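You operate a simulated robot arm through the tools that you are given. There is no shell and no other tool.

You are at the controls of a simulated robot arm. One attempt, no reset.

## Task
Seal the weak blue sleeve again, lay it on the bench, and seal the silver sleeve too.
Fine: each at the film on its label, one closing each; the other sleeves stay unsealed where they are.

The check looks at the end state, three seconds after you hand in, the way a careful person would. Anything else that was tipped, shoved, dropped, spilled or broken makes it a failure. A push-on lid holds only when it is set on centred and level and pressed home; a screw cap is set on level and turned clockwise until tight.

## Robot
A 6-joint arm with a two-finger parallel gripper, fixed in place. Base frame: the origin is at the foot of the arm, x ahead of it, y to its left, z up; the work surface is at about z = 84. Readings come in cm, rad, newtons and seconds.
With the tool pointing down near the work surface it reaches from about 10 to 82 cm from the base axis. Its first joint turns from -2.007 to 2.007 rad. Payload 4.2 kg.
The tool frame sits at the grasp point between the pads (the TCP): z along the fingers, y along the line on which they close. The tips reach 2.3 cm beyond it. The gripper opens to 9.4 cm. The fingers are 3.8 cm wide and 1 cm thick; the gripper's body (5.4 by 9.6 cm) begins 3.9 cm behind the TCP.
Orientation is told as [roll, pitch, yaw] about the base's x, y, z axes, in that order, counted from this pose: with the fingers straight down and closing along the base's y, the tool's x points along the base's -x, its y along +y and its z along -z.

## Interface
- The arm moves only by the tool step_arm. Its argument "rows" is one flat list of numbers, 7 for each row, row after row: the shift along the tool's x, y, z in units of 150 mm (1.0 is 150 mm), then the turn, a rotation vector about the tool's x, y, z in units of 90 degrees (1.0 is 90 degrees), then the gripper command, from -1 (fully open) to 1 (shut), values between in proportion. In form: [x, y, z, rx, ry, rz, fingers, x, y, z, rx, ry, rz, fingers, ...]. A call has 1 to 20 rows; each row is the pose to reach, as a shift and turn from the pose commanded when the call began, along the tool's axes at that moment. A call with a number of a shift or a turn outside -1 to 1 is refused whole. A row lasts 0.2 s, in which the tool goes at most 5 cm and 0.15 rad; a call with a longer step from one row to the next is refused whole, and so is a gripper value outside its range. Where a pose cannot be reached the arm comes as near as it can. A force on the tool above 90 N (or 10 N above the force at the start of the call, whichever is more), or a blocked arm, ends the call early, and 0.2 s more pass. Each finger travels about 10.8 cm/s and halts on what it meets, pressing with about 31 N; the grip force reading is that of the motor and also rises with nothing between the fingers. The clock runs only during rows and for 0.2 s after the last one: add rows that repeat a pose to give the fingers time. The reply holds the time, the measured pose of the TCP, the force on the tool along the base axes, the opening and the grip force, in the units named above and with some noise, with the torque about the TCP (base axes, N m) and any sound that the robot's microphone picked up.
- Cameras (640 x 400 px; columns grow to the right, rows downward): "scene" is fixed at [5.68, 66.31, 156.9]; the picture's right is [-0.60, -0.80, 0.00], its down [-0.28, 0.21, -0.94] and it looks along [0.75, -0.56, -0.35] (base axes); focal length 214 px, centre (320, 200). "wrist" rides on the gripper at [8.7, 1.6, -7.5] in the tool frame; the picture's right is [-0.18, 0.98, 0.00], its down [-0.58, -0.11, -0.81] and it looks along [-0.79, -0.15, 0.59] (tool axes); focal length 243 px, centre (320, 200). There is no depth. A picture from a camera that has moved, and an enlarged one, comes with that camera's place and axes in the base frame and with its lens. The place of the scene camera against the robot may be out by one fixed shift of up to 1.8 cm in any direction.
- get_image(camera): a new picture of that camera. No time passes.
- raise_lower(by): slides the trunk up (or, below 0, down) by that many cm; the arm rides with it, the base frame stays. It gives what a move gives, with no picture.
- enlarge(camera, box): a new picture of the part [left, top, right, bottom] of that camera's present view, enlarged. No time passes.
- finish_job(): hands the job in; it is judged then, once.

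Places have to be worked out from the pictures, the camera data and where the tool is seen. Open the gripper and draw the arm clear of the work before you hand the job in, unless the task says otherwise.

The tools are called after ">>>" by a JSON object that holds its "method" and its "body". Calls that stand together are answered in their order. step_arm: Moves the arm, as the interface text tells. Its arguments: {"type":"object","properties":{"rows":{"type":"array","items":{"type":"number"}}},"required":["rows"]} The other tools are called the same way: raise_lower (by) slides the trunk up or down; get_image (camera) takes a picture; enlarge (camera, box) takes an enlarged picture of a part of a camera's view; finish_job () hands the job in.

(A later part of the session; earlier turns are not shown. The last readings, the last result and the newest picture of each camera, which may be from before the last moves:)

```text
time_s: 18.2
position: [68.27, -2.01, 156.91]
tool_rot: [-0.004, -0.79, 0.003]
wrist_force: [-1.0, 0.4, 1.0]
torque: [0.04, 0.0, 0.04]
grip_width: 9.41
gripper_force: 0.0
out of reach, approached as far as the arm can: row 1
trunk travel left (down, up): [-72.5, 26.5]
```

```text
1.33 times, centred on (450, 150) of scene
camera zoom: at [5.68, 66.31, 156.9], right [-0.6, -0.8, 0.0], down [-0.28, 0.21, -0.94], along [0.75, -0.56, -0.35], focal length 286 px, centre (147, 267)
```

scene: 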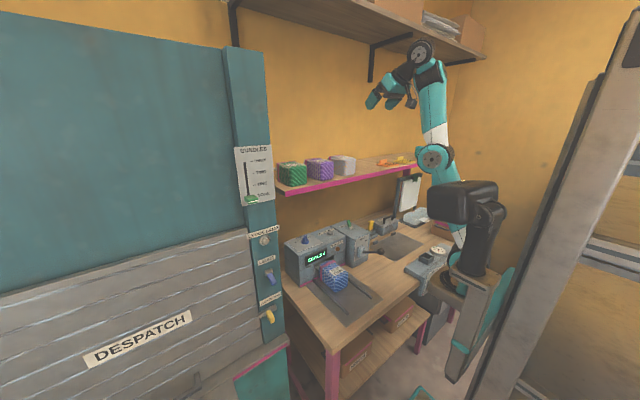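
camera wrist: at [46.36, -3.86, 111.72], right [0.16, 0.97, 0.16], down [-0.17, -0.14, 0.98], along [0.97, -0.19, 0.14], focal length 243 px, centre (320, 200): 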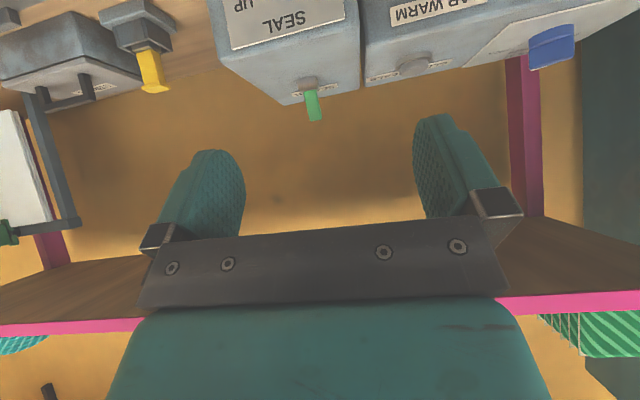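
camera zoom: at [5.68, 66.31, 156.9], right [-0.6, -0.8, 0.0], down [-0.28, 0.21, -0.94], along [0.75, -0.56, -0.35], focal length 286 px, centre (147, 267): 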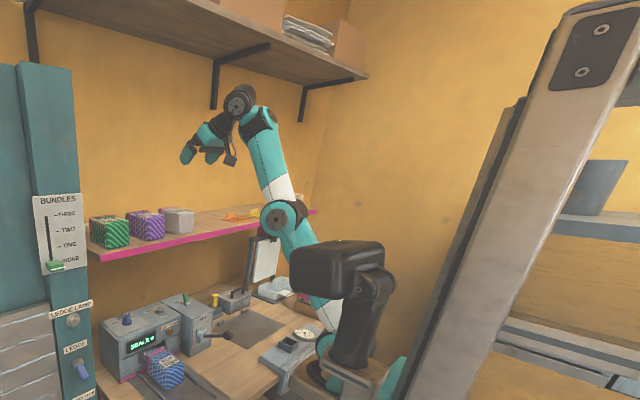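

The arm is now nearly straight. I push slightly further out to full stretch and then draw back down, checking which way the elbow bends.

>>> {"method": "step_arm", "body": {"rows": [-0.236, 0, 0.0, 0, 0, 0, -1, -0.47, 0, 0.0, 0, 0, 0, -1, -0.7, 0, 0.0, 0, 0, 0, -1, -0.7, 0, 0.0, 0, 0, 0, -1]}}

>>> {"method": "enlarge", "body": {"camera": "scene", "box": [330, 0, 570, 300]}}

```text
time_s: 19.2
position: [68.12, -1.9, 156.76]
tool_rot: [-0.003, -0.789, 0.002]
wrist_force: [-0.2, -0.1, -0.3]
torque: [0.01, 0.02, -0.02]
grip_width: 9.4
gripper_force: 0.0
out of reach, approached as far as the arm can: row 1, 2, 3, 4
trunk travel left (down, up): [-72.5, 26.5]
```

```text
1.33 times, centred on (450, 150) of scene
camera zoom: at [5.68, 66.31, 156.9], right [-0.6, -0.8, 0.0], down [-0.28, 0.21, -0.94], along [0.75, -0.56, -0.35], focal length 286 px, centre (147, 267)
```

zoom: 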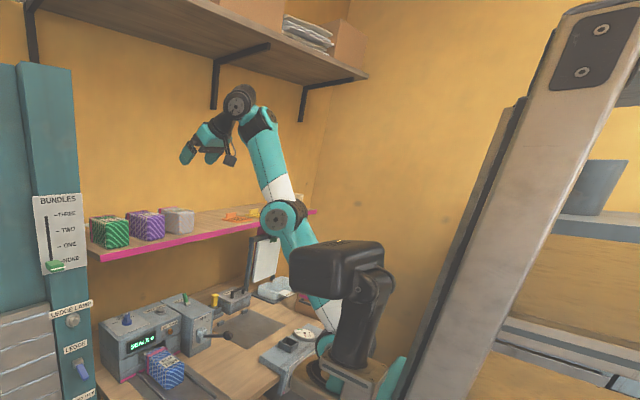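

Full stretch confirmed at this point. I now lower the tool straight down by 8 cm (the shelf items are farther back and below) and see how the elbow bends.

>>> {"method": "step_arm", "body": {"rows": [0.13, 0, 0.13, 0, 0, 0, -1, 0.25, 0, 0.25, 0, 0, 0, -1, 0.377, 0, 0.377, 0, 0, 0, -1]}}

>>> {"method": "enlarge", "body": {"camera": "scene", "box": [330, 0, 570, 300]}}

```text
time_s: 20.0
position: [68.79, -1.89, 149.83]
tool_rot: [-0.002, -0.788, 0.002]
wrist_force: [0.3, -0.4, -0.9]
torque: [-0.01, 0.01, -0.01]
grip_width: 9.4
gripper_force: 0.1
out of reach, approached as far as the arm can: row 3
trunk travel left (down, up): [-72.5, 26.5]
```

```text
1.33 times, centred on (450, 150) of scene
camera zoom: at [5.68, 66.31, 156.9], right [-0.6, -0.8, 0.0], down [-0.28, 0.21, -0.94], along [0.75, -0.56, -0.35], focal length 286 px, centre (147, 267)
```

zoom: 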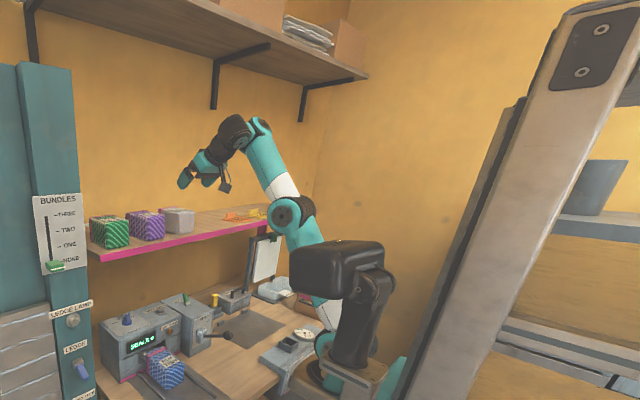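

The elbow is back in its normal raised bend. Strong tilts need a steep forearm, so I reduce the tilt to about 20° and lower the tool, to learn what this trunk height allows.

>>> {"method": "step_arm", "body": {"rows": [0.0, 0, 0.0, 0, 0.09, 0, -1, 0.0, 0, 0.0, 0, 0.18, 0, -1, 0.05, 0, 0.05, 0, 0.27, 0, -1, 0.15, 0, 0.05, 0, 0.278, 0, -1, 0.3, 0, 0.15, 0, 0.278, 0, -1]}}

>>> {"method": "enlarge", "body": {"camera": "scene", "box": [330, 0, 570, 300]}}

```text
time_s: 21.2
position: [67.41, -1.73, 145.15]
tool_rot: [0.0, -0.351, 0.001]
wrist_force: [1.0, -0.2, -0.3]
torque: [0.0, 0.0, 0.04]
grip_width: 9.39
gripper_force: 0.0
trunk travel left (down, up): [-72.5, 26.5]
```

```text
1.33 times, centred on (450, 150) of scene
camera zoom: at [5.68, 66.31, 156.9], right [-0.6, -0.8, 0.0], down [-0.28, 0.21, -0.94], along [0.75, -0.56, -0.35], focal length 286 px, centre (147, 267)
```

zoom: 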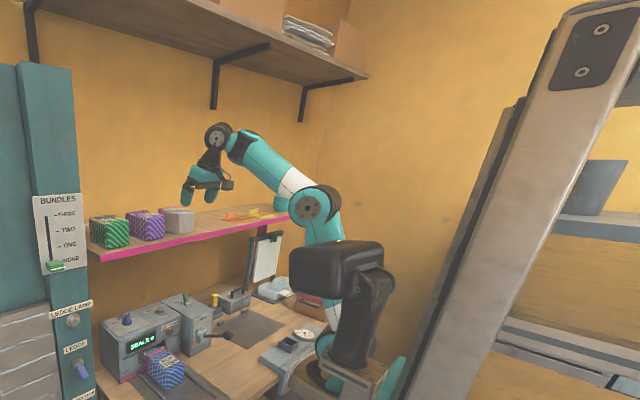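

Now tilt 20° works with no reach complaint. While here at shelf height, I take a wrist look at the shelf sleeves.

>>> {"method": "get_image", "body": {"camera": "wrist"}}

>>> {"method": "enlarge", "body": {"camera": "wrist", "box": [180, 90, 460, 240]}}

```text
taken
camera wrist: at [56.66, -0.13, 149.11], right [0.17, 0.98, 0.06], down [0.27, -0.11, 0.96], along [0.95, -0.15, -0.28], focal length 243 px, centre (320, 200)
```

wrist: 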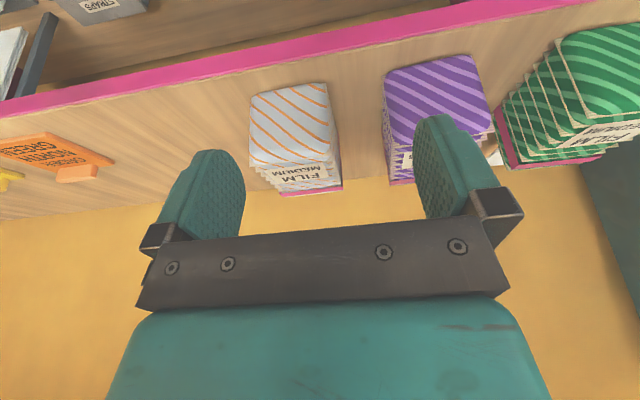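

```text
2.29 times, centred on (320, 165) of wrist
camera zoom: at [56.66, -0.13, 149.11], right [0.17, 0.98, 0.06], down [0.27, -0.11, 0.96], along [0.95, -0.15, -0.28], focal length 555 px, centre (320, 280)
```

zoom: 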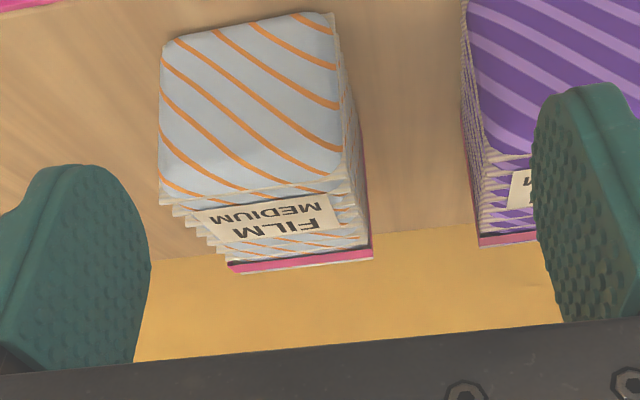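

Silver sleeve measures about 8 × 8 cm and 10 cm long, front at x≈77, y from -10 to -2, on the shelf top z≈131, with a clear 6 cm gap to the purple one. Now I lower the trunk 30 cm in front of the shelf to get at the sealer's toggle.

>>> {"method": "raise_lower", "body": {"by": -30}}

>>> {"method": "get_image", "body": {"camera": "wrist"}}

>>> {"method": "enlarge", "body": {"camera": "scene", "box": [300, 150, 460, 280]}}

```text
time_s: 24.2
position: [67.28, -1.87, 115.22]
tool_rot: [-0.003, -0.351, 0.0]
wrist_force: [-0.1, -0.8, -0.4]
torque: [0.02, -0.02, 0.01]
grip_width: 9.4
gripper_force: 0.0
trunk travel left (down, up): [-42.5, 56.5]
```

```text
taken
camera wrist: at [56.63, -0.14, 119.15], right [0.17, 0.98, 0.06], down [0.27, -0.11, 0.96], along [0.95, -0.15, -0.28], focal length 243 px, centre (320, 200)
```

wrist: 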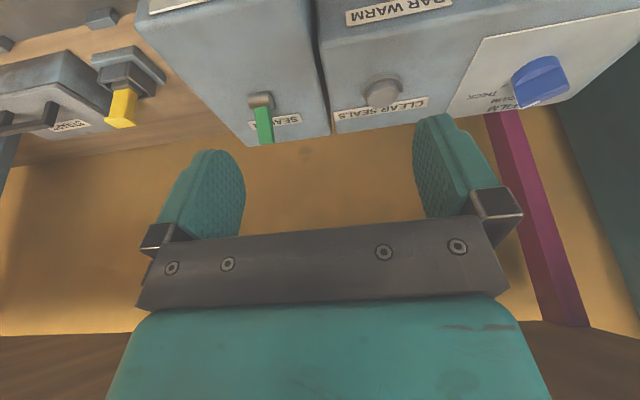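

```text
3.08 times, centred on (380, 215) of scene
camera zoom: at [5.68, 66.31, 156.9], right [-0.6, -0.8, 0.0], down [-0.28, 0.21, -0.94], along [0.75, -0.56, -0.35], focal length 660 px, centre (135, 154)
```

zoom: 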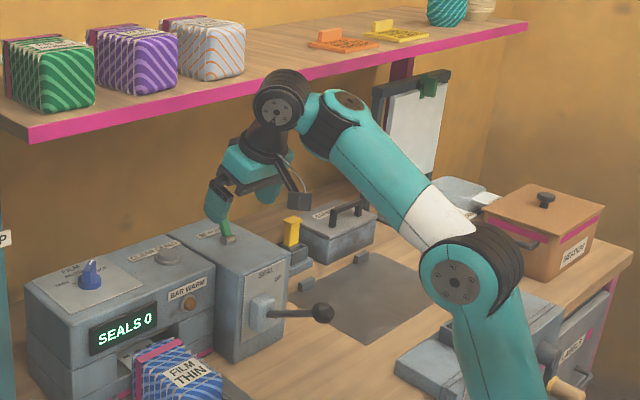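

The tool hovers in front of the toggle with the arm nicely bent. I zoom in on the toggle from both cameras to fix its exact position and lean.

>>> {"method": "enlarge", "body": {"camera": "wrist", "box": [220, 70, 320, 150]}}

>>> {"method": "enlarge", "body": {"camera": "scene", "box": [330, 190, 380, 235]}}

>>> {"method": "enlarge", "body": {"camera": "wrist", "box": [480, 40, 600, 120]}}

```text
5.00 times, centred on (270, 110) of wrist
camera zoom: at [56.63, -0.14, 119.15], right [0.17, 0.98, 0.06], down [0.27, -0.11, 0.96], along [0.95, -0.15, -0.28], focal length 1213 px, centre (570, 650)
```

zoom: 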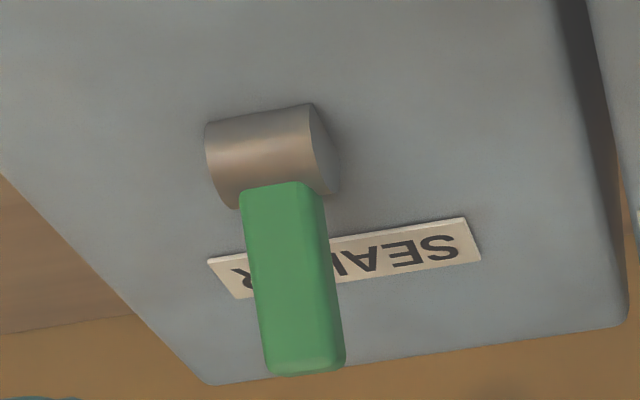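

```text
8.89 times, centred on (355, 212) of scene
camera zoom: at [5.68, 66.31, 156.9], right [-0.6, -0.8, 0.0], down [-0.28, 0.21, -0.94], along [0.75, -0.56, -0.35], focal length 1906 px, centre (9, 89)
```

zoom: 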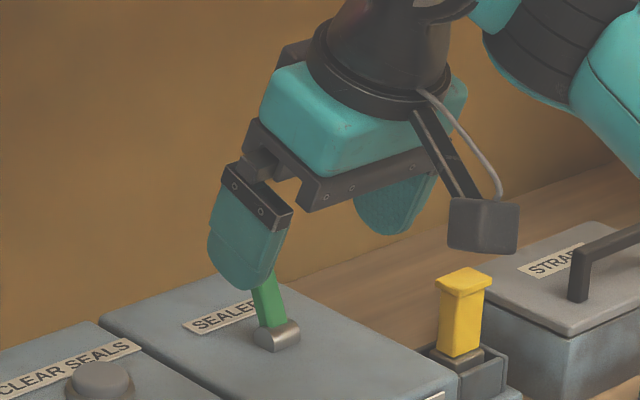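

```text
5.00 times, centred on (540, 80) of wrist
camera zoom: at [56.63, -0.14, 119.15], right [0.17, 0.98, 0.06], down [0.27, -0.11, 0.96], along [0.95, -0.15, -0.28], focal length 1213 px, centre (-780, 800)
```

zoom: 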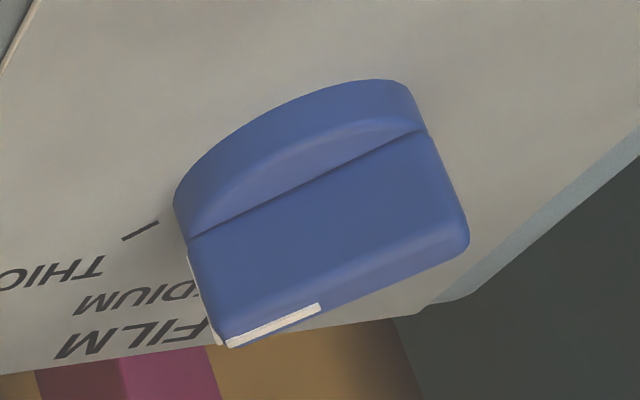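

Block 2's top is at z≈101.4 and the toggle stalk runs from (76.6, -8.8, 102.3) to a tip near (78.3, -8.8, 105.7), leaning back. I descend in front of it with a half-open gripper and a bit more tilt, keeping the wrist below the shelf edge.

>>> {"method": "step_arm", "body": {"rows": [0.01, -0.12, 0.16, 0, -0.03, 0, -0.06, 0.02, -0.24, 0.32, 0, -0.06, 0, -0.06, 0.03, -0.35, 0.48, 0, -0.0889, 0, -0.06, 0.042, -0.46, 0.638, 0, -0.0889, 0, -0.06, 0.042, -0.46, 0.638, 0, -0.0889, 0, -0.06]}}

>>> {"method": "get_image", "body": {"camera": "wrist"}}

>>> {"method": "enlarge", "body": {"camera": "scene", "box": [300, 170, 440, 280]}}

```text
time_s: 25.4
position: [72.98, -8.83, 109.86]
tool_rot: [-0.001, -0.49, 0.001]
wrist_force: [0.0, -0.2, -0.2]
torque: [-0.01, 0.04, 0.0]
grip_width: 5.0
gripper_force: 0.1
out of reach, approached as far as the arm can: row 2, 3, 4, 5
trunk travel left (down, up): [-42.5, 56.5]
```

```text
taken
camera wrist: at [61.78, -7.2, 112.41], right [0.16, 0.98, 0.08], down [0.13, -0.11, 0.99], along [0.98, -0.15, -0.15], focal length 243 px, centre (320, 200)
```

wrist: 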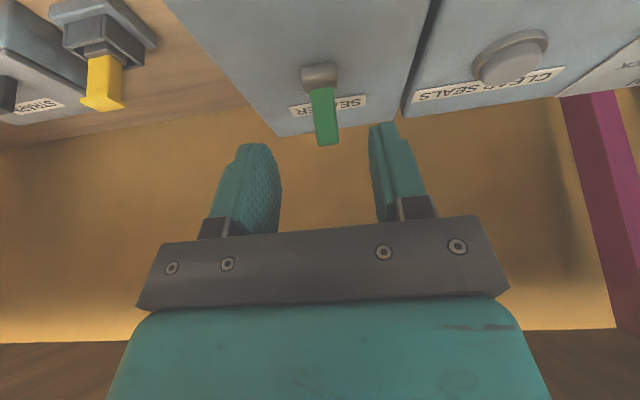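

```text
3.64 times, centred on (370, 225) of scene
camera zoom: at [5.68, 66.31, 156.9], right [-0.6, -0.8, 0.0], down [-0.28, 0.21, -0.94], along [0.75, -0.56, -0.35], focal length 780 px, centre (138, 109)
```

zoom: 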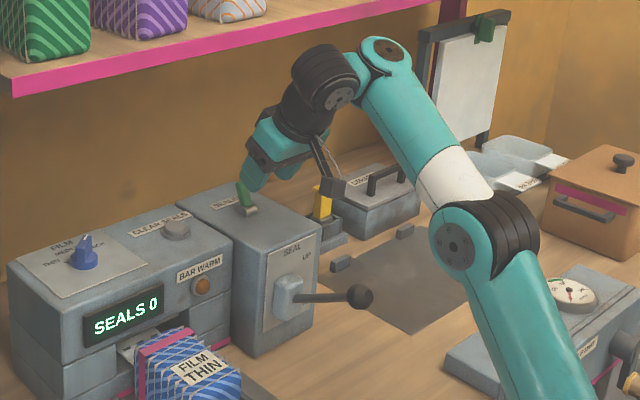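

The tilt limit again left me at (73, -8.8, 109.9), aligned with the toggle between the fingers. Lowering the trunk 4 cm brings the TCP to z≈105.9, with fingertips about 1.5 cm above the block top.

>>> {"method": "raise_lower", "body": {"by": -4}}

>>> {"method": "get_image", "body": {"camera": "wrist"}}

>>> {"method": "enlarge", "body": {"camera": "scene", "box": [335, 195, 385, 240]}}

```text
time_s: 26.2
position: [72.79, -8.92, 105.85]
tool_rot: [-0.001, -0.49, 0.002]
wrist_force: [-0.1, -0.4, -0.6]
torque: [0.0, -0.02, 0.0]
grip_width: 4.99
gripper_force: 0.1
trunk travel left (down, up): [-38.5, 60.5]
```

```text
taken
camera wrist: at [61.77, -7.18, 108.41], right [0.16, 0.98, 0.08], down [0.13, -0.11, 0.99], along [0.98, -0.15, -0.15], focal length 243 px, centre (320, 200)
```

wrist: 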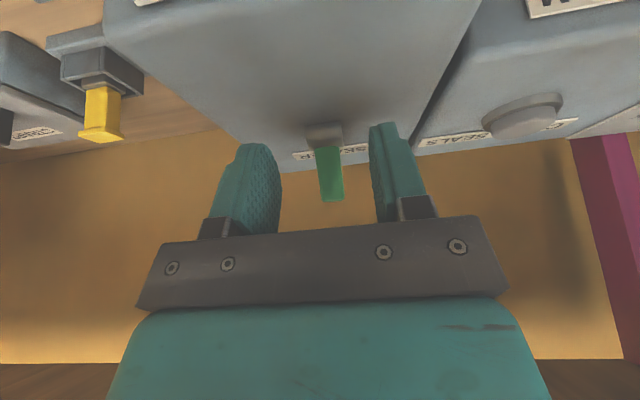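

```text
8.89 times, centred on (360, 218) of scene
camera zoom: at [5.68, 66.31, 156.9], right [-0.6, -0.8, 0.0], down [-0.28, 0.21, -0.94], along [0.75, -0.56, -0.35], focal length 1906 px, centre (-36, 44)
```

zoom: 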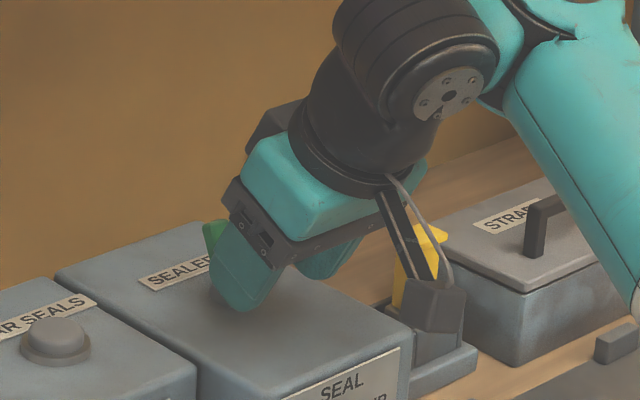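

The toggle is centred between the fingers. I move forward 4.6 cm so it lies between the pads.

>>> {"method": "step_arm", "body": {"rows": [-0.09, 0, 0.048, 0, 0, 0, -0.06, -0.18, 0, 0.096, 0, 0, 0, -0.06, -0.27, 0, 0.144, 0, 0, 0, -0.06, -0.27, 0, 0.144, 0, 0, 0, -0.06]}}

>>> {"method": "get_image", "body": {"camera": "wrist"}}

>>> {"method": "enlarge", "body": {"camera": "scene", "box": [335, 195, 385, 240]}}

```text
time_s: 27.2
position: [77.5, -8.81, 105.83]
tool_rot: [-0.001, -0.49, 0.001]
wrist_force: [-0.4, 0.0, -0.2]
torque: [-0.01, -0.01, 0.0]
grip_width: 5.0
gripper_force: 0.0
trunk travel left (down, up): [-38.5, 60.5]
```

```text
taken
camera wrist: at [66.38, -7.17, 108.33], right [0.16, 0.98, 0.08], down [0.13, -0.11, 0.99], along [0.98, -0.15, -0.15], focal length 243 px, centre (320, 200)
```

wrist: 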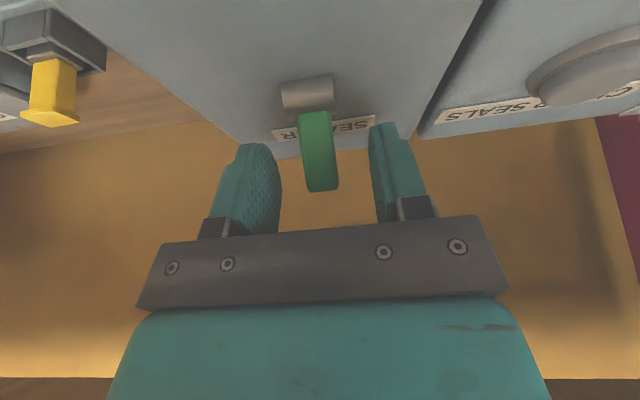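

```text
8.89 times, centred on (360, 218) of scene
camera zoom: at [5.68, 66.31, 156.9], right [-0.6, -0.8, 0.0], down [-0.28, 0.21, -0.94], along [0.75, -0.56, -0.35], focal length 1906 px, centre (-36, 44)
```

zoom: 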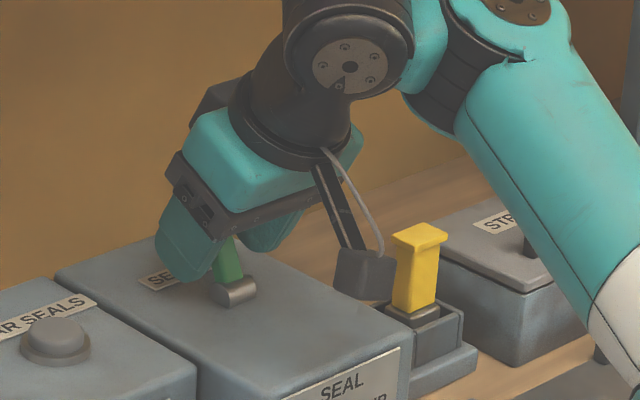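

The stalk is between the pads. I close the gripper on it.

>>> {"method": "step_arm", "body": {"rows": [0, 0, 0, 0, 0, 0, 1, 0, 0, 0, 0, 0, 0, 1, 0, 0, 0, 0, 0, 0, 1]}}

>>> {"method": "get_image", "body": {"camera": "wrist"}}

```text
time_s: 28.1
position: [77.54, -8.72, 105.75]
tool_rot: [-0.002, -0.488, 0.0]
wrist_force: [-0.9, 2.8, -1.7]
torque: [0.81, 0.03, -0.3]
grip_width: 1.57
gripper_force: 44.8
trunk travel left (down, up): [-38.5, 60.5]
```

```text
taken
camera wrist: at [66.37, -7.12, 108.33], right [0.16, 0.98, 0.09], down [0.13, -0.11, 0.99], along [0.98, -0.15, -0.15], focal length 243 px, centre (320, 200)
```

wrist: 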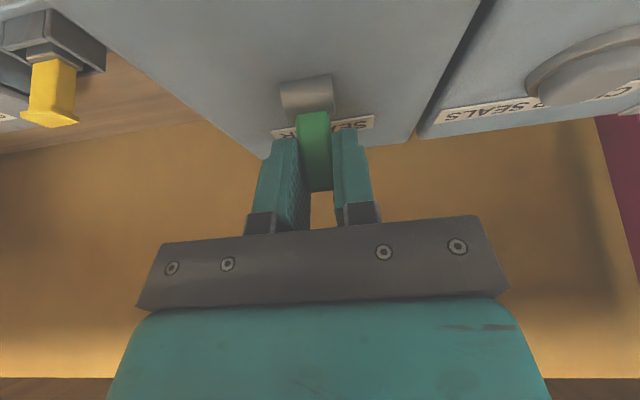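

The pads hold the stalk (1.57 cm). I draw it forward through an arc of about 3.4 cm to flip it.

>>> {"method": "step_arm", "body": {"rows": [0.045, 0, -0.043, 0, 0, 0, 1, 0.089, 0, -0.074, 0, 0, 0, 1, 0.145, 0, -0.0963, 0, 0, 0, 1, 0.2, 0, -0.107, 0, 0, 0, 1]}}

>>> {"method": "get_image", "body": {"camera": "wrist"}}

>>> {"method": "enlarge", "body": {"camera": "scene", "box": [285, 205, 385, 275]}}

```text
time_s: 29.1
position: [74.13, -8.82, 105.93]
tool_rot: [-0.001, -0.491, 0.001]
wrist_force: [27.3, 5.3, 1.1]
torque: [0.43, -1.12, 0.03]
grip_width: 1.57
gripper_force: 45.0
trunk travel left (down, up): [-38.5, 60.5]
heard: click
```

```text
taken
camera wrist: at [62.99, -7.11, 108.41], right [0.16, 0.98, 0.08], down [0.13, -0.11, 0.99], along [0.98, -0.15, -0.15], focal length 243 px, centre (320, 200)
```

wrist: 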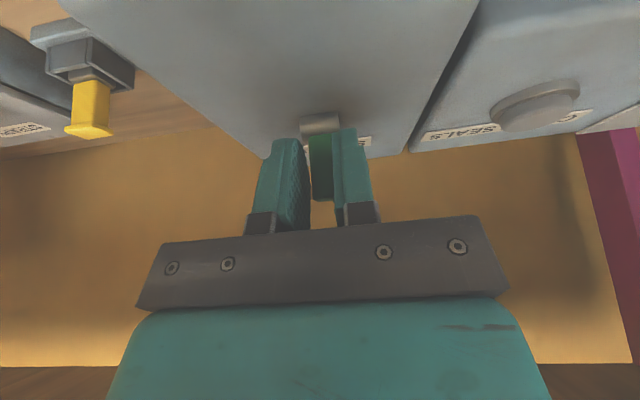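

```text
5.71 times, centred on (335, 240) of scene
camera zoom: at [5.68, 66.31, 156.9], right [-0.6, -0.8, 0.0], down [-0.28, 0.21, -0.94], along [0.75, -0.56, -0.35], focal length 1226 px, centre (234, -29)
```

zoom: 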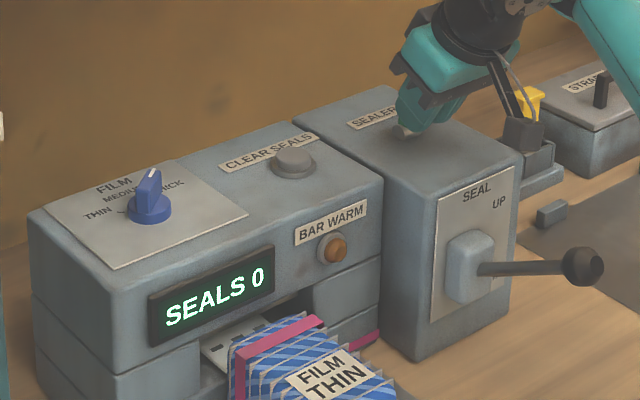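

A click was heard and the toggle came forward. I release it and check the toggle and lamp.

>>> {"method": "step_arm", "body": {"rows": [0, 0, 0, 0, 0, 0, -0.06, 0, 0, 0, 0, 0, 0, -0.06, 0, 0, -0.1, 0, 0, 0, -0.06, 0, 0, -0.2, 0, 0, 0, -0.06]}}

>>> {"method": "get_image", "body": {"camera": "wrist"}}

>>> {"method": "enlarge", "body": {"camera": "scene", "box": [285, 205, 385, 275]}}

```text
time_s: 30.1
position: [72.72, -8.86, 108.45]
tool_rot: [-0.002, -0.489, 0.002]
wrist_force: [-0.7, 0.0, 0.3]
torque: [-0.03, 0.0, -0.01]
grip_width: 4.99
gripper_force: 0.1
trunk travel left (down, up): [-38.5, 60.5]
```

```text
taken
camera wrist: at [61.54, -7.18, 111.07], right [0.16, 0.98, 0.08], down [0.14, -0.11, 0.98], along [0.98, -0.15, -0.15], focal length 243 px, centre (320, 200)
```

wrist: 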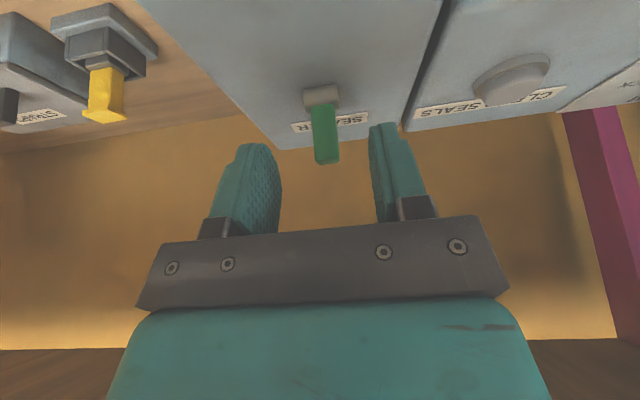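

```text
5.71 times, centred on (335, 240) of scene
camera zoom: at [5.68, 66.31, 156.9], right [-0.6, -0.8, 0.0], down [-0.28, 0.21, -0.94], along [0.75, -0.56, -0.35], focal length 1226 px, centre (234, -29)
```

zoom: 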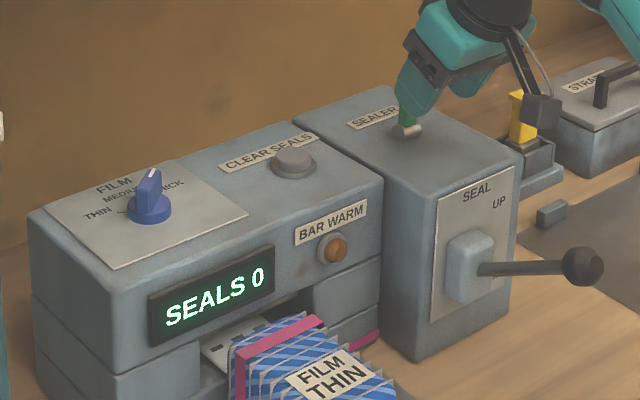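

The toggle needs checking: I zoom in to see whether it stayed forward, and look at the lamp.

>>> {"method": "enlarge", "body": {"camera": "wrist", "box": [280, 70, 370, 180]}}

>>> {"method": "enlarge", "body": {"camera": "scene", "box": [340, 215, 370, 238]}}

>>> {"method": "enlarge", "body": {"camera": "scene", "box": [330, 235, 352, 256]}}

```text
3.64 times, centred on (325, 125) of wrist
camera zoom: at [61.54, -7.18, 111.07], right [0.16, 0.98, 0.08], down [0.14, -0.11, 0.98], along [0.98, -0.15, -0.15], focal length 882 px, centre (302, 473)
```

zoom: 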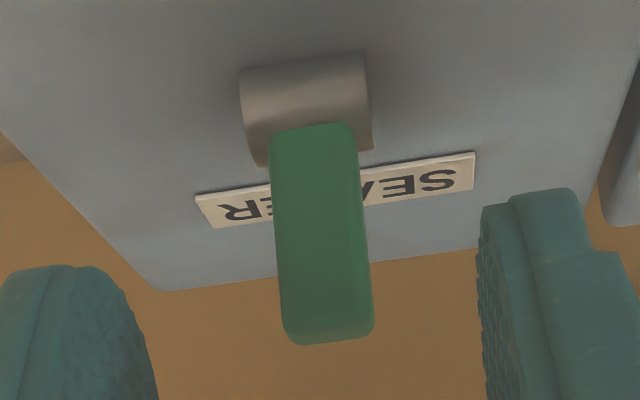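

```text
16.00 times, centred on (355, 226) of scene
camera zoom: at [5.68, 66.31, 156.9], right [-0.6, -0.8, 0.0], down [-0.28, 0.21, -0.94], along [0.75, -0.56, -0.35], focal length 3432 px, centre (-240, -224)
```

zoom: 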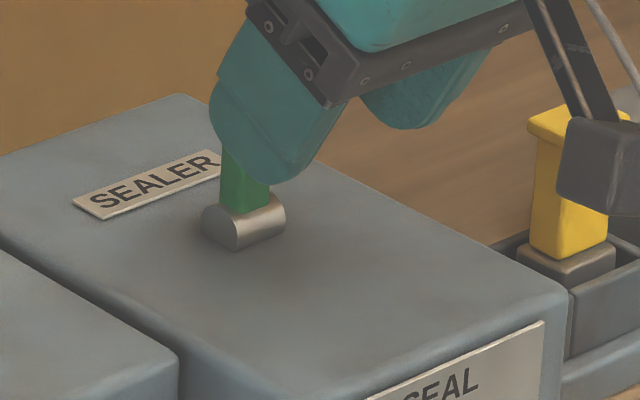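

```text
16.00 times, centred on (341, 246) of scene
camera zoom: at [5.68, 66.31, 156.9], right [-0.6, -0.8, 0.0], down [-0.28, 0.21, -0.94], along [0.75, -0.56, -0.35], focal length 3432 px, centre (-16, -528)
```

zoom: 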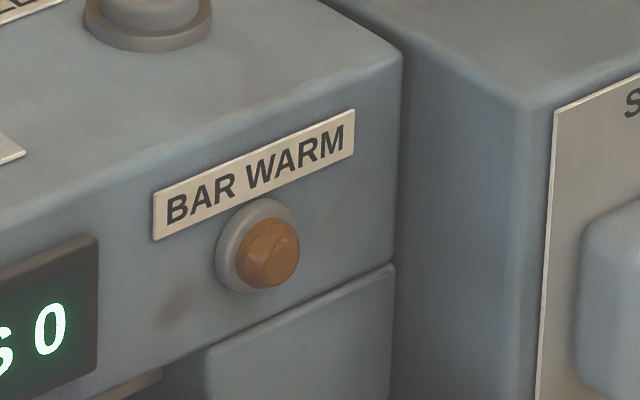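

The stalk looks more upright than before, but the finger hides its top. I back away to see it clearly.

>>> {"method": "step_arm", "body": {"rows": [0.1, 0.0, -0.1, 0, 0, 0, -0.06, 0.3, 0.15, -0.2, 0, 0, 0, -0.06, 0.45, 0.3, -0.3, 0, 0, 0, -0.06]}}

>>> {"method": "get_image", "body": {"camera": "wrist"}}

>>> {"method": "enlarge", "body": {"camera": "scene", "box": [338, 213, 378, 240]}}

>>> {"method": "enlarge", "body": {"camera": "scene", "box": [285, 205, 385, 275]}}

```text
time_s: 30.9
position: [65.01, -4.41, 110.26]
tool_rot: [0.0, -0.486, 0.001]
wrist_force: [0.4, -0.8, -0.5]
torque: [-0.02, 0.02, -0.01]
grip_width: 4.96
gripper_force: 0.2
out of reach, approached as far as the arm can: row 3
trunk travel left (down, up): [-38.5, 60.5]
```

```text
taken
camera wrist: at [53.9, -2.66, 112.77], right [0.16, 0.98, 0.08], down [0.14, -0.11, 0.98], along [0.98, -0.15, -0.15], focal length 243 px, centre (320, 200)
```

wrist: 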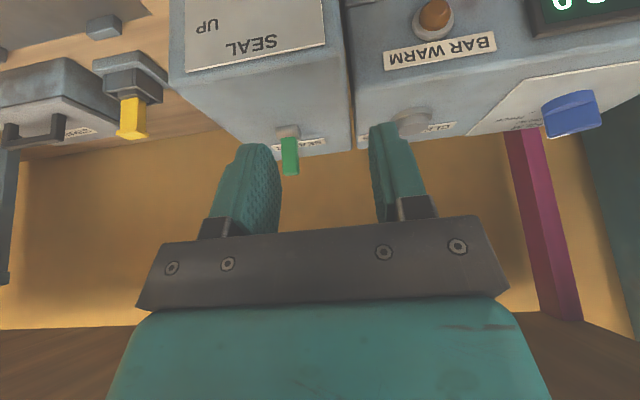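

```text
14.81 times, centred on (358, 226) of scene
camera zoom: at [5.68, 66.31, 156.9], right [-0.6, -0.8, 0.0], down [-0.28, 0.21, -0.94], along [0.75, -0.56, -0.35], focal length 3177 px, centre (-243, -193)
```

zoom: 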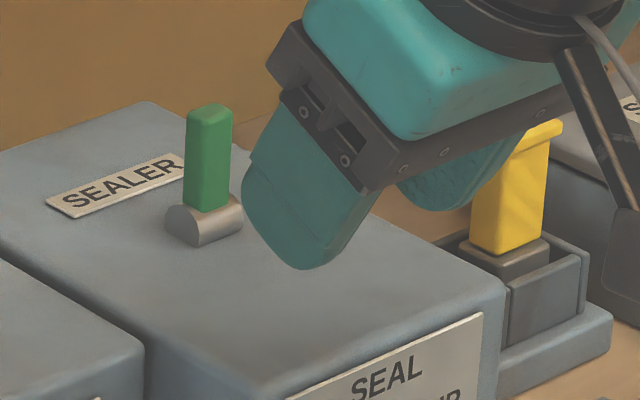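

```text
5.71 times, centred on (335, 240) of scene
camera zoom: at [5.68, 66.31, 156.9], right [-0.6, -0.8, 0.0], down [-0.28, 0.21, -0.94], along [0.75, -0.56, -0.35], focal length 1226 px, centre (234, -29)
```

zoom: 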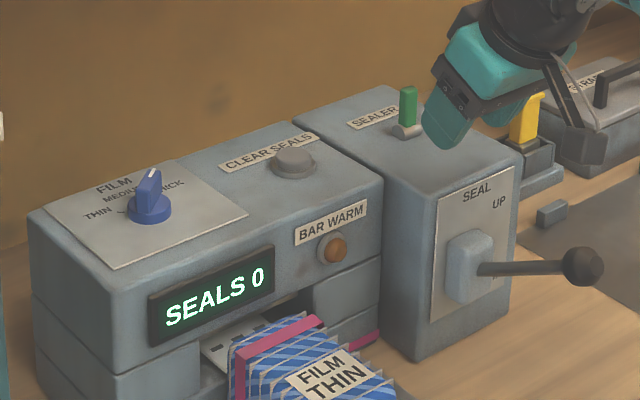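

The toggle has moved from leaning back to upright (with a click), so the sealer is probably on and warming; I'll watch the lamp. Meanwhile I move over to the dial with the fingers closed, to push its tail round from the left side.

>>> {"method": "step_arm", "body": {"rows": [-0.06, 0.28, 0.03, 0, 0, 0, 1, -0.12, 0.57, 0.06, 0, 0, 0, 1, -0.177, 0.867, 0.094, 0, 0, 0, 1]}}

>>> {"method": "step_arm", "body": {"rows": [-0.06, 0.28, 0.03, 0, 0, 0, 1, -0.12, 0.57, 0.06, 0, 0, 0, 1, -0.177, 0.88, 0.094, 0, 0, 0, 1, -0.177, 0.88, 0.094, 0, 0, 0, 1]}}

>>> {"method": "get_image", "body": {"camera": "wrist"}}

>>> {"method": "enlarge", "body": {"camera": "scene", "box": [270, 170, 410, 280]}}

```text
time_s: 31.6
position: [68.02, 8.59, 110.3]
tool_rot: [0.0, -0.491, -0.001]
wrist_force: [-0.1, -0.1, 0.4]
torque: [0.03, -0.01, -0.01]
grip_width: 0.0
gripper_force: 31.6
trunk travel left (down, up): [-38.5, 60.5]
```

```text
time_s: 32.6
position: [66.92, 19.42, 107.97]
tool_rot: [-0.003, -0.489, 0.0]
wrist_force: [0.1, -0.4, -0.4]
torque: [0.0, 0.02, -0.05]
grip_width: 0.03
gripper_force: 31.1
out of reach, approached as far as the arm can: row 2, 3, 4
trunk travel left (down, up): [-38.5, 60.5]
```

```text
taken
camera wrist: at [55.82, 21.19, 110.47], right [0.16, 0.98, 0.08], down [0.13, -0.11, 0.99], along [0.98, -0.15, -0.15], focal length 243 px, centre (320, 200)
```

wrist: 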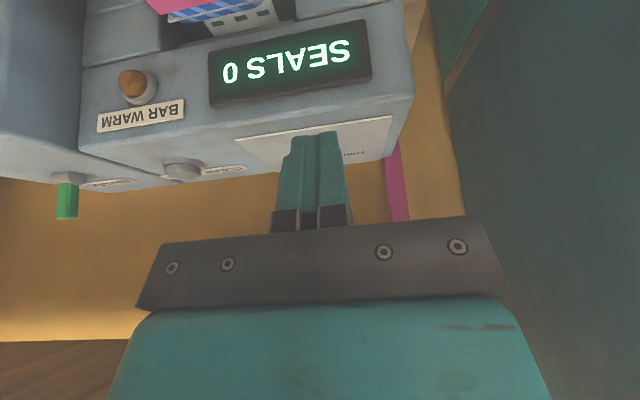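

```text
3.64 times, centred on (340, 225) of scene
camera zoom: at [5.68, 66.31, 156.9], right [-0.6, -0.8, 0.0], down [-0.28, 0.21, -0.94], along [0.75, -0.56, -0.35], focal length 780 px, centre (247, 109)
```

zoom: 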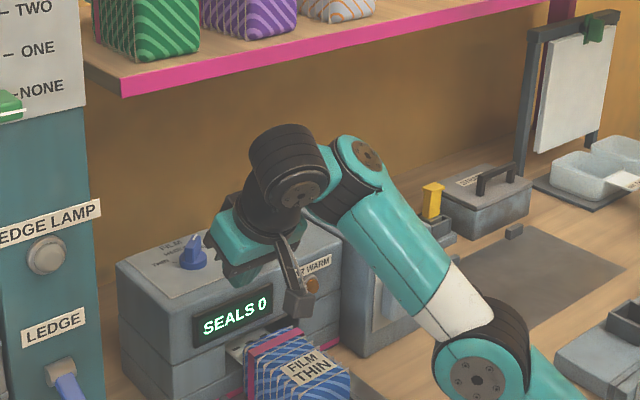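

The reachable band is narrow at this tilt; a slightly higher trunk and less tilt should reach the dial. I raise the trunk 4 cm and then come to a point in front-left of the dial.

>>> {"method": "raise_lower", "body": {"by": 4}}

>>> {"method": "step_arm", "body": {"rows": [-0.03, 0.06, 0.14, 0, 0.03, 0, 1, -0.06, 0.12, 0.28, 0, 0.0667, 0, 1, -0.085, 0.172, 0.423, 0, 0.0667, 0, 1, -0.085, 0.172, 0.423, 0, 0.0667, 0, 1]}}

>>> {"method": "get_image", "body": {"camera": "wrist"}}

>>> {"method": "enlarge", "body": {"camera": "scene", "box": [270, 190, 370, 270]}}

```text
time_s: 33.5
position: [66.99, 19.53, 111.89]
tool_rot: [-0.003, -0.488, 0.001]
wrist_force: [0.5, 0.3, 0.3]
torque: [-0.02, 0.01, -0.01]
grip_width: 0.0
gripper_force: 30.9
trunk travel left (down, up): [-42.5, 56.5]
```

```text
time_s: 34.5
position: [69.12, 21.41, 107.32]
tool_rot: [-0.003, -0.384, 0.003]
wrist_force: [0.2, -0.7, -0.8]
torque: [-0.01, 0.01, -0.02]
grip_width: 0.01
gripper_force: 30.7
out of reach, approached as far as the arm can: row 1, 2, 3, 4
trunk travel left (down, up): [-42.5, 56.5]
```

```text
taken
camera wrist: at [58.31, 23.13, 110.86], right [0.17, 0.98, 0.07], down [0.24, -0.11, 0.97], along [0.96, -0.15, -0.25], focal length 243 px, centre (320, 200)
```

wrist: 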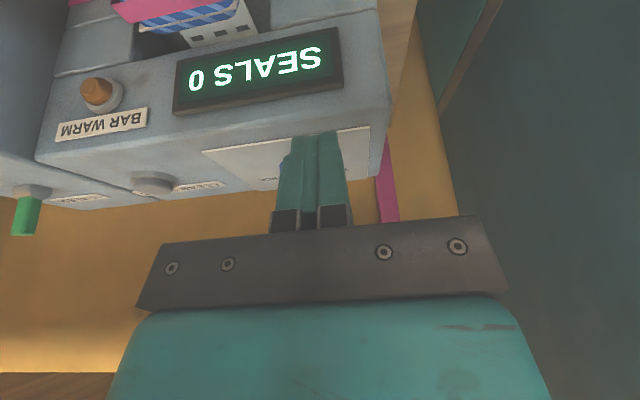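

```text
5.00 times, centred on (320, 230) of scene
camera zoom: at [5.68, 66.31, 156.9], right [-0.6, -0.8, 0.0], down [-0.28, 0.21, -0.94], along [0.75, -0.56, -0.35], focal length 1072 px, centre (320, 50)
```

zoom: 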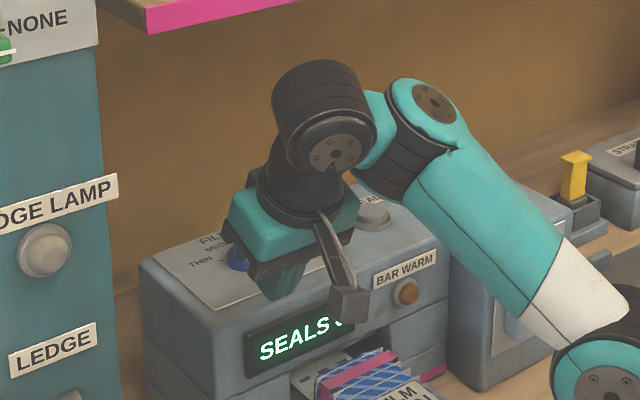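

The reach complaint persists with the tool squared to x while the arm points left. I yaw the tool about 15° to follow the arm's own azimuth and try to go forward again.

>>> {"method": "step_arm", "body": {"rows": [0, 0.03, 0, -0.033, 0, -0.082, 1, 0, 0.06, 0, -0.0666, 0, -0.1648, 1, 0, 0.06, 0, -0.0666, 0, -0.1648, 1]}}

```text
time_s: 35.3
position: [69.04, 22.33, 107.32]
tool_rot: [0.0, -0.384, 0.282]
wrist_force: [-0.2, 0.5, 0.1]
torque: [0.01, 0.03, 0.0]
grip_width: 0.0
gripper_force: 30.8
trunk travel left (down, up): [-42.5, 56.5]
```

That works with no reach complaint. I advance to the left of the dial's tail, stopping short first to check alignment.

>>> {"method": "step_arm", "body": {"rows": [-0.125, -0.06, 0.105, 0, 0, 0, 1, -0.25, -0.127, 0.209, 0, 0, 0, 1, -0.25, -0.127, 0.209, 0, 0, 0, 1]}}

>>> {"method": "get_image", "body": {"camera": "wrist"}}

>>> {"method": "enlarge", "body": {"camera": "wrist", "box": [240, 90, 380, 200]}}

>>> {"method": "enlarge", "body": {"camera": "scene", "box": [285, 205, 345, 255]}}

```text
time_s: 36.1
position: [73.02, 21.73, 105.38]
tool_rot: [-0.003, -0.381, 0.282]
wrist_force: [0.6, -0.7, 0.1]
torque: [-0.03, 0.01, 0.02]
grip_width: 0.0
gripper_force: 31.1
out of reach, approached as far as the arm can: row 2, 3
trunk travel left (down, up): [-42.5, 56.5]
```

```text
taken
camera wrist: at [62.1, 20.37, 109.05], right [-0.11, 0.99, 0.07], down [0.26, -0.04, 0.97], along [0.96, 0.12, -0.25], focal length 243 px, centre (320, 200)
```

wrist: 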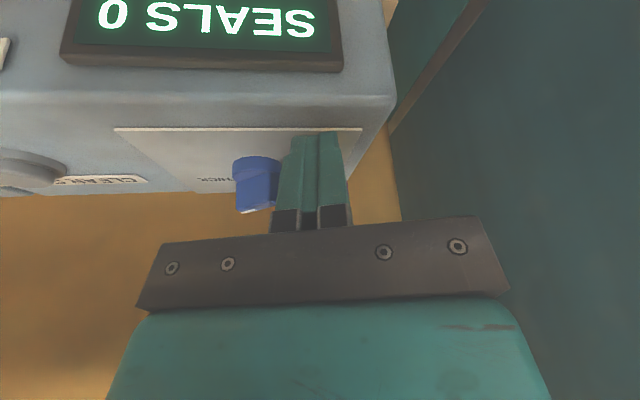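

```text
3.64 times, centred on (310, 145) of wrist
camera zoom: at [62.1, 20.37, 109.05], right [-0.11, 0.99, 0.07], down [0.26, -0.04, 0.97], along [0.96, 0.12, -0.25], focal length 882 px, centre (356, 400)
```

zoom: 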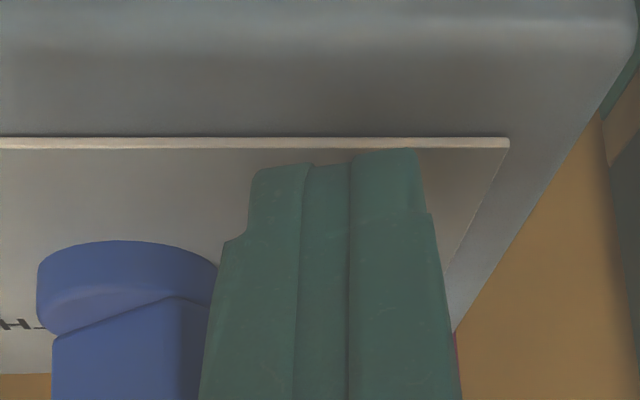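

```text
8.00 times, centred on (315, 230) of scene
camera zoom: at [5.68, 66.31, 156.9], right [-0.6, -0.8, 0.0], down [-0.28, 0.21, -0.94], along [0.75, -0.56, -0.35], focal length 1716 px, centre (360, -40)
```

zoom: 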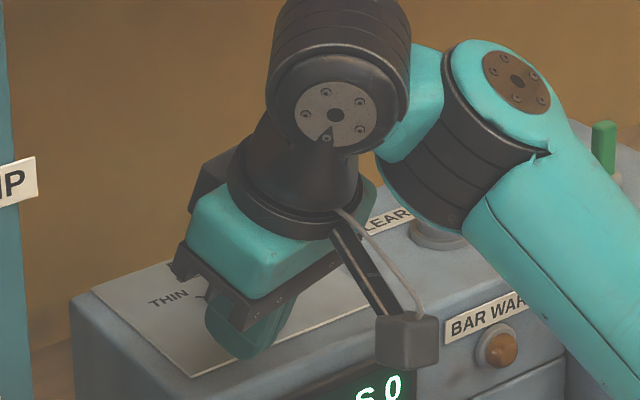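

The tail is just right of my fingers, but the reach limit stopped me at x 73. I lift 5 cm, then lower the trunk 5 cm so the forearm gets the needed angle.

>>> {"method": "step_arm", "body": {"rows": [-0.06, 0, -0.15, 0, 0, 0, 1, -0.125, 0, -0.31, 0, 0, 0, 1, -0.125, 0, -0.31, 0, 0, 0, 1]}}

>>> {"method": "raise_lower", "body": {"by": -5}}

```text
time_s: 36.9
position: [70.91, 21.35, 108.27]
tool_rot: [0.0, -0.383, 0.282]
wrist_force: [0.0, -0.4, 0.2]
torque: [-0.02, -0.02, 0.02]
grip_width: 0.0
gripper_force: 31.1
out of reach, approached as far as the arm can: row 1, 2, 3
trunk travel left (down, up): [-42.5, 56.5]
```

```text
time_s: 37.8
position: [70.72, 21.3, 103.61]
tool_rot: [0.004, -0.391, 0.281]
wrist_force: [6.6, 3.6, 28.0]
torque: [-0.13, -0.53, 0.1]
grip_width: 0.0
gripper_force: 31.3
trunk travel left (down, up): [-37.5, 61.5]
```

I misjudged: the arm is at its stretch limit here, and lowering pressed the fingertips lightly (28 N) on the machine's top. I raise the trunk straight back up.

>>> {"method": "raise_lower", "body": {"by": 6}}

>>> {"method": "enlarge", "body": {"camera": "scene", "box": [285, 205, 385, 275]}}

```text
time_s: 38.8
position: [70.91, 21.26, 109.23]
tool_rot: [0.0, -0.381, 0.28]
wrist_force: [0.0, -0.3, 0.9]
torque: [-0.02, 0.0, 0.0]
grip_width: 0.01
gripper_force: 31.4
trunk travel left (down, up): [-43.5, 55.5]
```

```text
5.71 times, centred on (335, 240) of scene
camera zoom: at [5.68, 66.31, 156.9], right [-0.6, -0.8, 0.0], down [-0.28, 0.21, -0.94], along [0.75, -0.56, -0.35], focal length 1226 px, centre (234, -29)
```

zoom: 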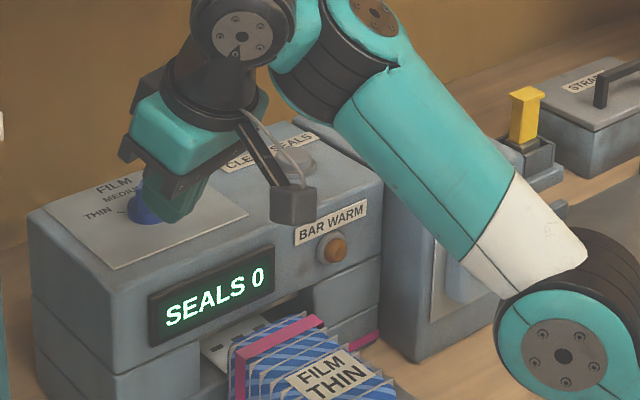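

No harm visible: the dial, sleeve and display are unchanged. From the data the shoulder is about 30 cm above the trunk reading with ~77 cm reach, so I need a higher trunk here; I raise it 5.5 cm and come in diagonally.

>>> {"method": "raise_lower", "body": {"by": 5.5}}

>>> {"method": "step_arm", "body": {"rows": [-0.014, -0.004, 0.154, 0, 0, 0, 1, -0.028, -0.008, 0.308, 0, 0, 0, 1, -0.041, -0.013, 0.463, 0, 0, 0, 1, -0.041, -0.013, 0.463, 0, 0, 0, 1]}}

>>> {"method": "get_image", "body": {"camera": "wrist"}}

```text
time_s: 39.8
position: [70.72, 21.36, 114.82]
tool_rot: [0.0, -0.384, 0.281]
wrist_force: [0.0, -0.6, 0.3]
torque: [-0.01, 0.01, -0.01]
grip_width: 0.0
gripper_force: 31.0
trunk travel left (down, up): [-49.0, 50.0]
```

```text
time_s: 40.8
position: [73.95, 22.02, 108.64]
tool_rot: [0.0, -0.383, 0.281]
wrist_force: [0.5, 0.4, -0.4]
torque: [-0.01, -0.03, -0.04]
grip_width: 0.0
gripper_force: 31.1
trunk travel left (down, up): [-49.0, 50.0]
```

```text
taken
camera wrist: at [63.1, 20.59, 112.2], right [-0.11, 0.99, 0.07], down [0.26, -0.04, 0.97], along [0.96, 0.12, -0.25], focal length 243 px, centre (320, 200)
```

wrist: 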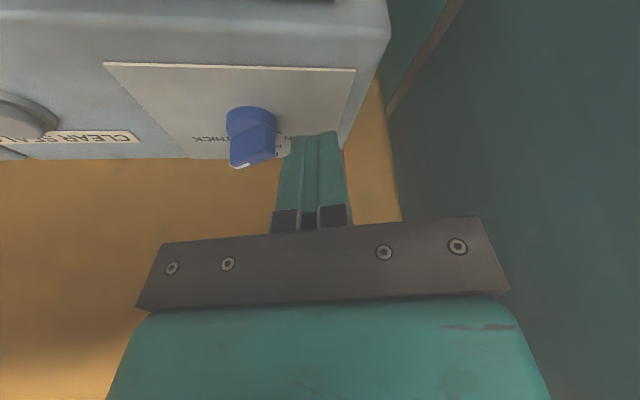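

Reached as predicted. I zoom on the dial from here to refine its position before pushing.

>>> {"method": "enlarge", "body": {"camera": "wrist", "box": [190, 60, 370, 190]}}

```text
3.08 times, centred on (280, 125) of wrist
camera zoom: at [63.1, 20.59, 112.2], right [-0.11, 0.99, 0.07], down [0.26, -0.04, 0.97], along [0.96, 0.12, -0.25], focal length 746 px, centre (443, 431)
```

zoom: 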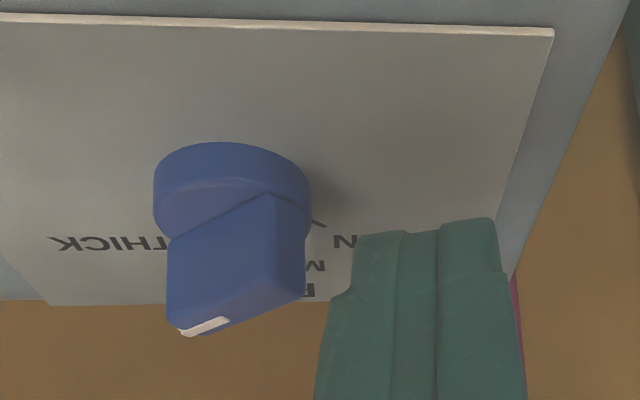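

Dial centre is near (79.1, 18.0), with the tail end at about (78.5, 19.4). I bring the closed fingertips down to the left of the tail.

>>> {"method": "step_arm", "body": {"rows": [-0.047, -0.03, 0.125, 0, 0, 0, 1, -0.094, -0.061, 0.249, 0, 0, 0, 1, -0.094, -0.061, 0.249, 0, 0, 0, 1]}}

>>> {"method": "get_image", "body": {"camera": "wrist"}}

>>> {"method": "enlarge", "body": {"camera": "wrist", "box": [190, 60, 370, 220]}}

>>> {"method": "enlarge", "body": {"camera": "scene", "box": [285, 205, 345, 255]}}

```text
time_s: 41.6
position: [76.76, 21.77, 105.51]
tool_rot: [0.0, -0.384, 0.281]
wrist_force: [0.0, 0.2, 0.7]
torque: [-0.03, 0.0, -0.01]
grip_width: 0.0
gripper_force: 31.2
trunk travel left (down, up): [-49.0, 50.0]
```

```text
taken
camera wrist: at [65.94, 20.5, 109.26], right [-0.11, 0.99, 0.07], down [0.26, -0.04, 0.97], along [0.96, 0.12, -0.25], focal length 243 px, centre (320, 200)
```

wrist: 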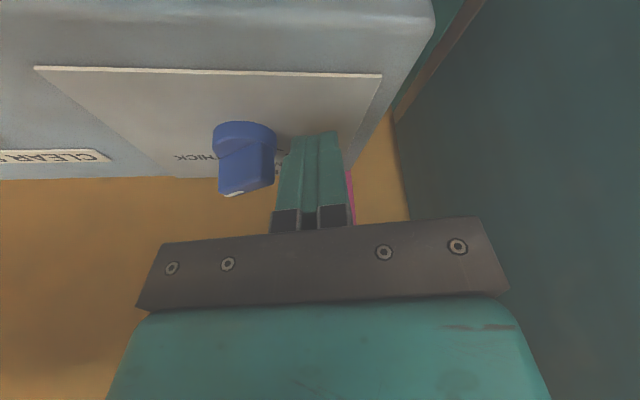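

```text
2.50 times, centred on (280, 140) of wrist
camera zoom: at [65.94, 20.5, 109.26], right [-0.11, 0.99, 0.07], down [0.26, -0.04, 0.97], along [0.96, 0.12, -0.25], focal length 606 px, centre (420, 350)
```

zoom: 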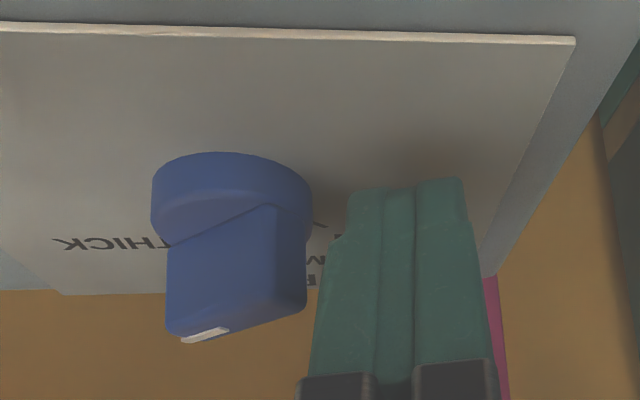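

```text
8.00 times, centred on (315, 230) of scene
camera zoom: at [5.68, 66.31, 156.9], right [-0.6, -0.8, 0.0], down [-0.28, 0.21, -0.94], along [0.75, -0.56, -0.35], focal length 1716 px, centre (360, -40)
```

zoom: 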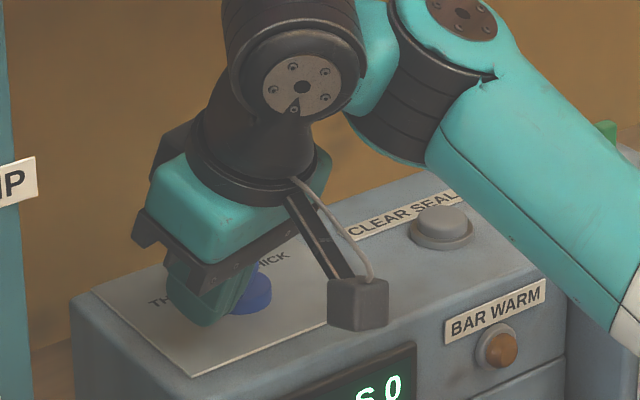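

The fingertips sit just left of the tail at the right height. I push 2 cm to the right (-y) in small steps and look.

>>> {"method": "step_arm", "body": {"rows": [0.0086, -0.032, -0.0035, 0, 0, 0, 1, 0.0173, -0.064, -0.007, 0, 0, 0, 1, 0.026, -0.096, -0.0105, 0, 0, 0, 1, 0.0345, -0.128, -0.014, 0, 0, 0, 1]}}

>>> {"method": "enlarge", "body": {"camera": "wrist", "box": [190, 60, 370, 220]}}

```text
time_s: 42.6
position: [76.71, 20.16, 105.73]
tool_rot: [0.001, -0.385, 0.285]
wrist_force: [-5.1, 15.9, 1.2]
torque: [0.19, 0.04, 0.24]
grip_width: 0.01
gripper_force: 31.1
trunk travel left (down, up): [-49.0, 50.0]
```

```text
2.50 times, centred on (280, 140) of wrist
camera zoom: at [65.87, 18.76, 109.24], right [-0.11, 0.99, 0.07], down [0.26, -0.04, 0.97], along [0.96, 0.13, -0.25], focal length 606 px, centre (420, 350)
```

zoom: 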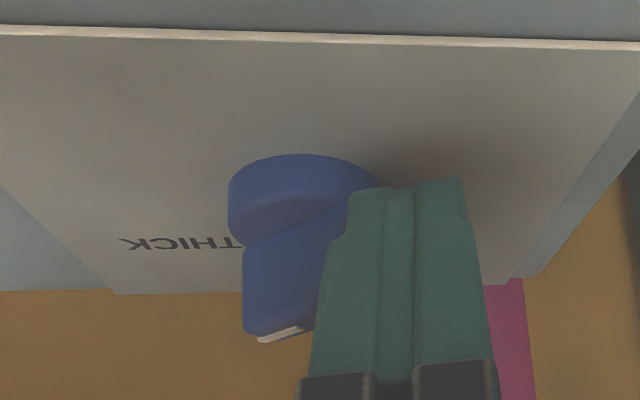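

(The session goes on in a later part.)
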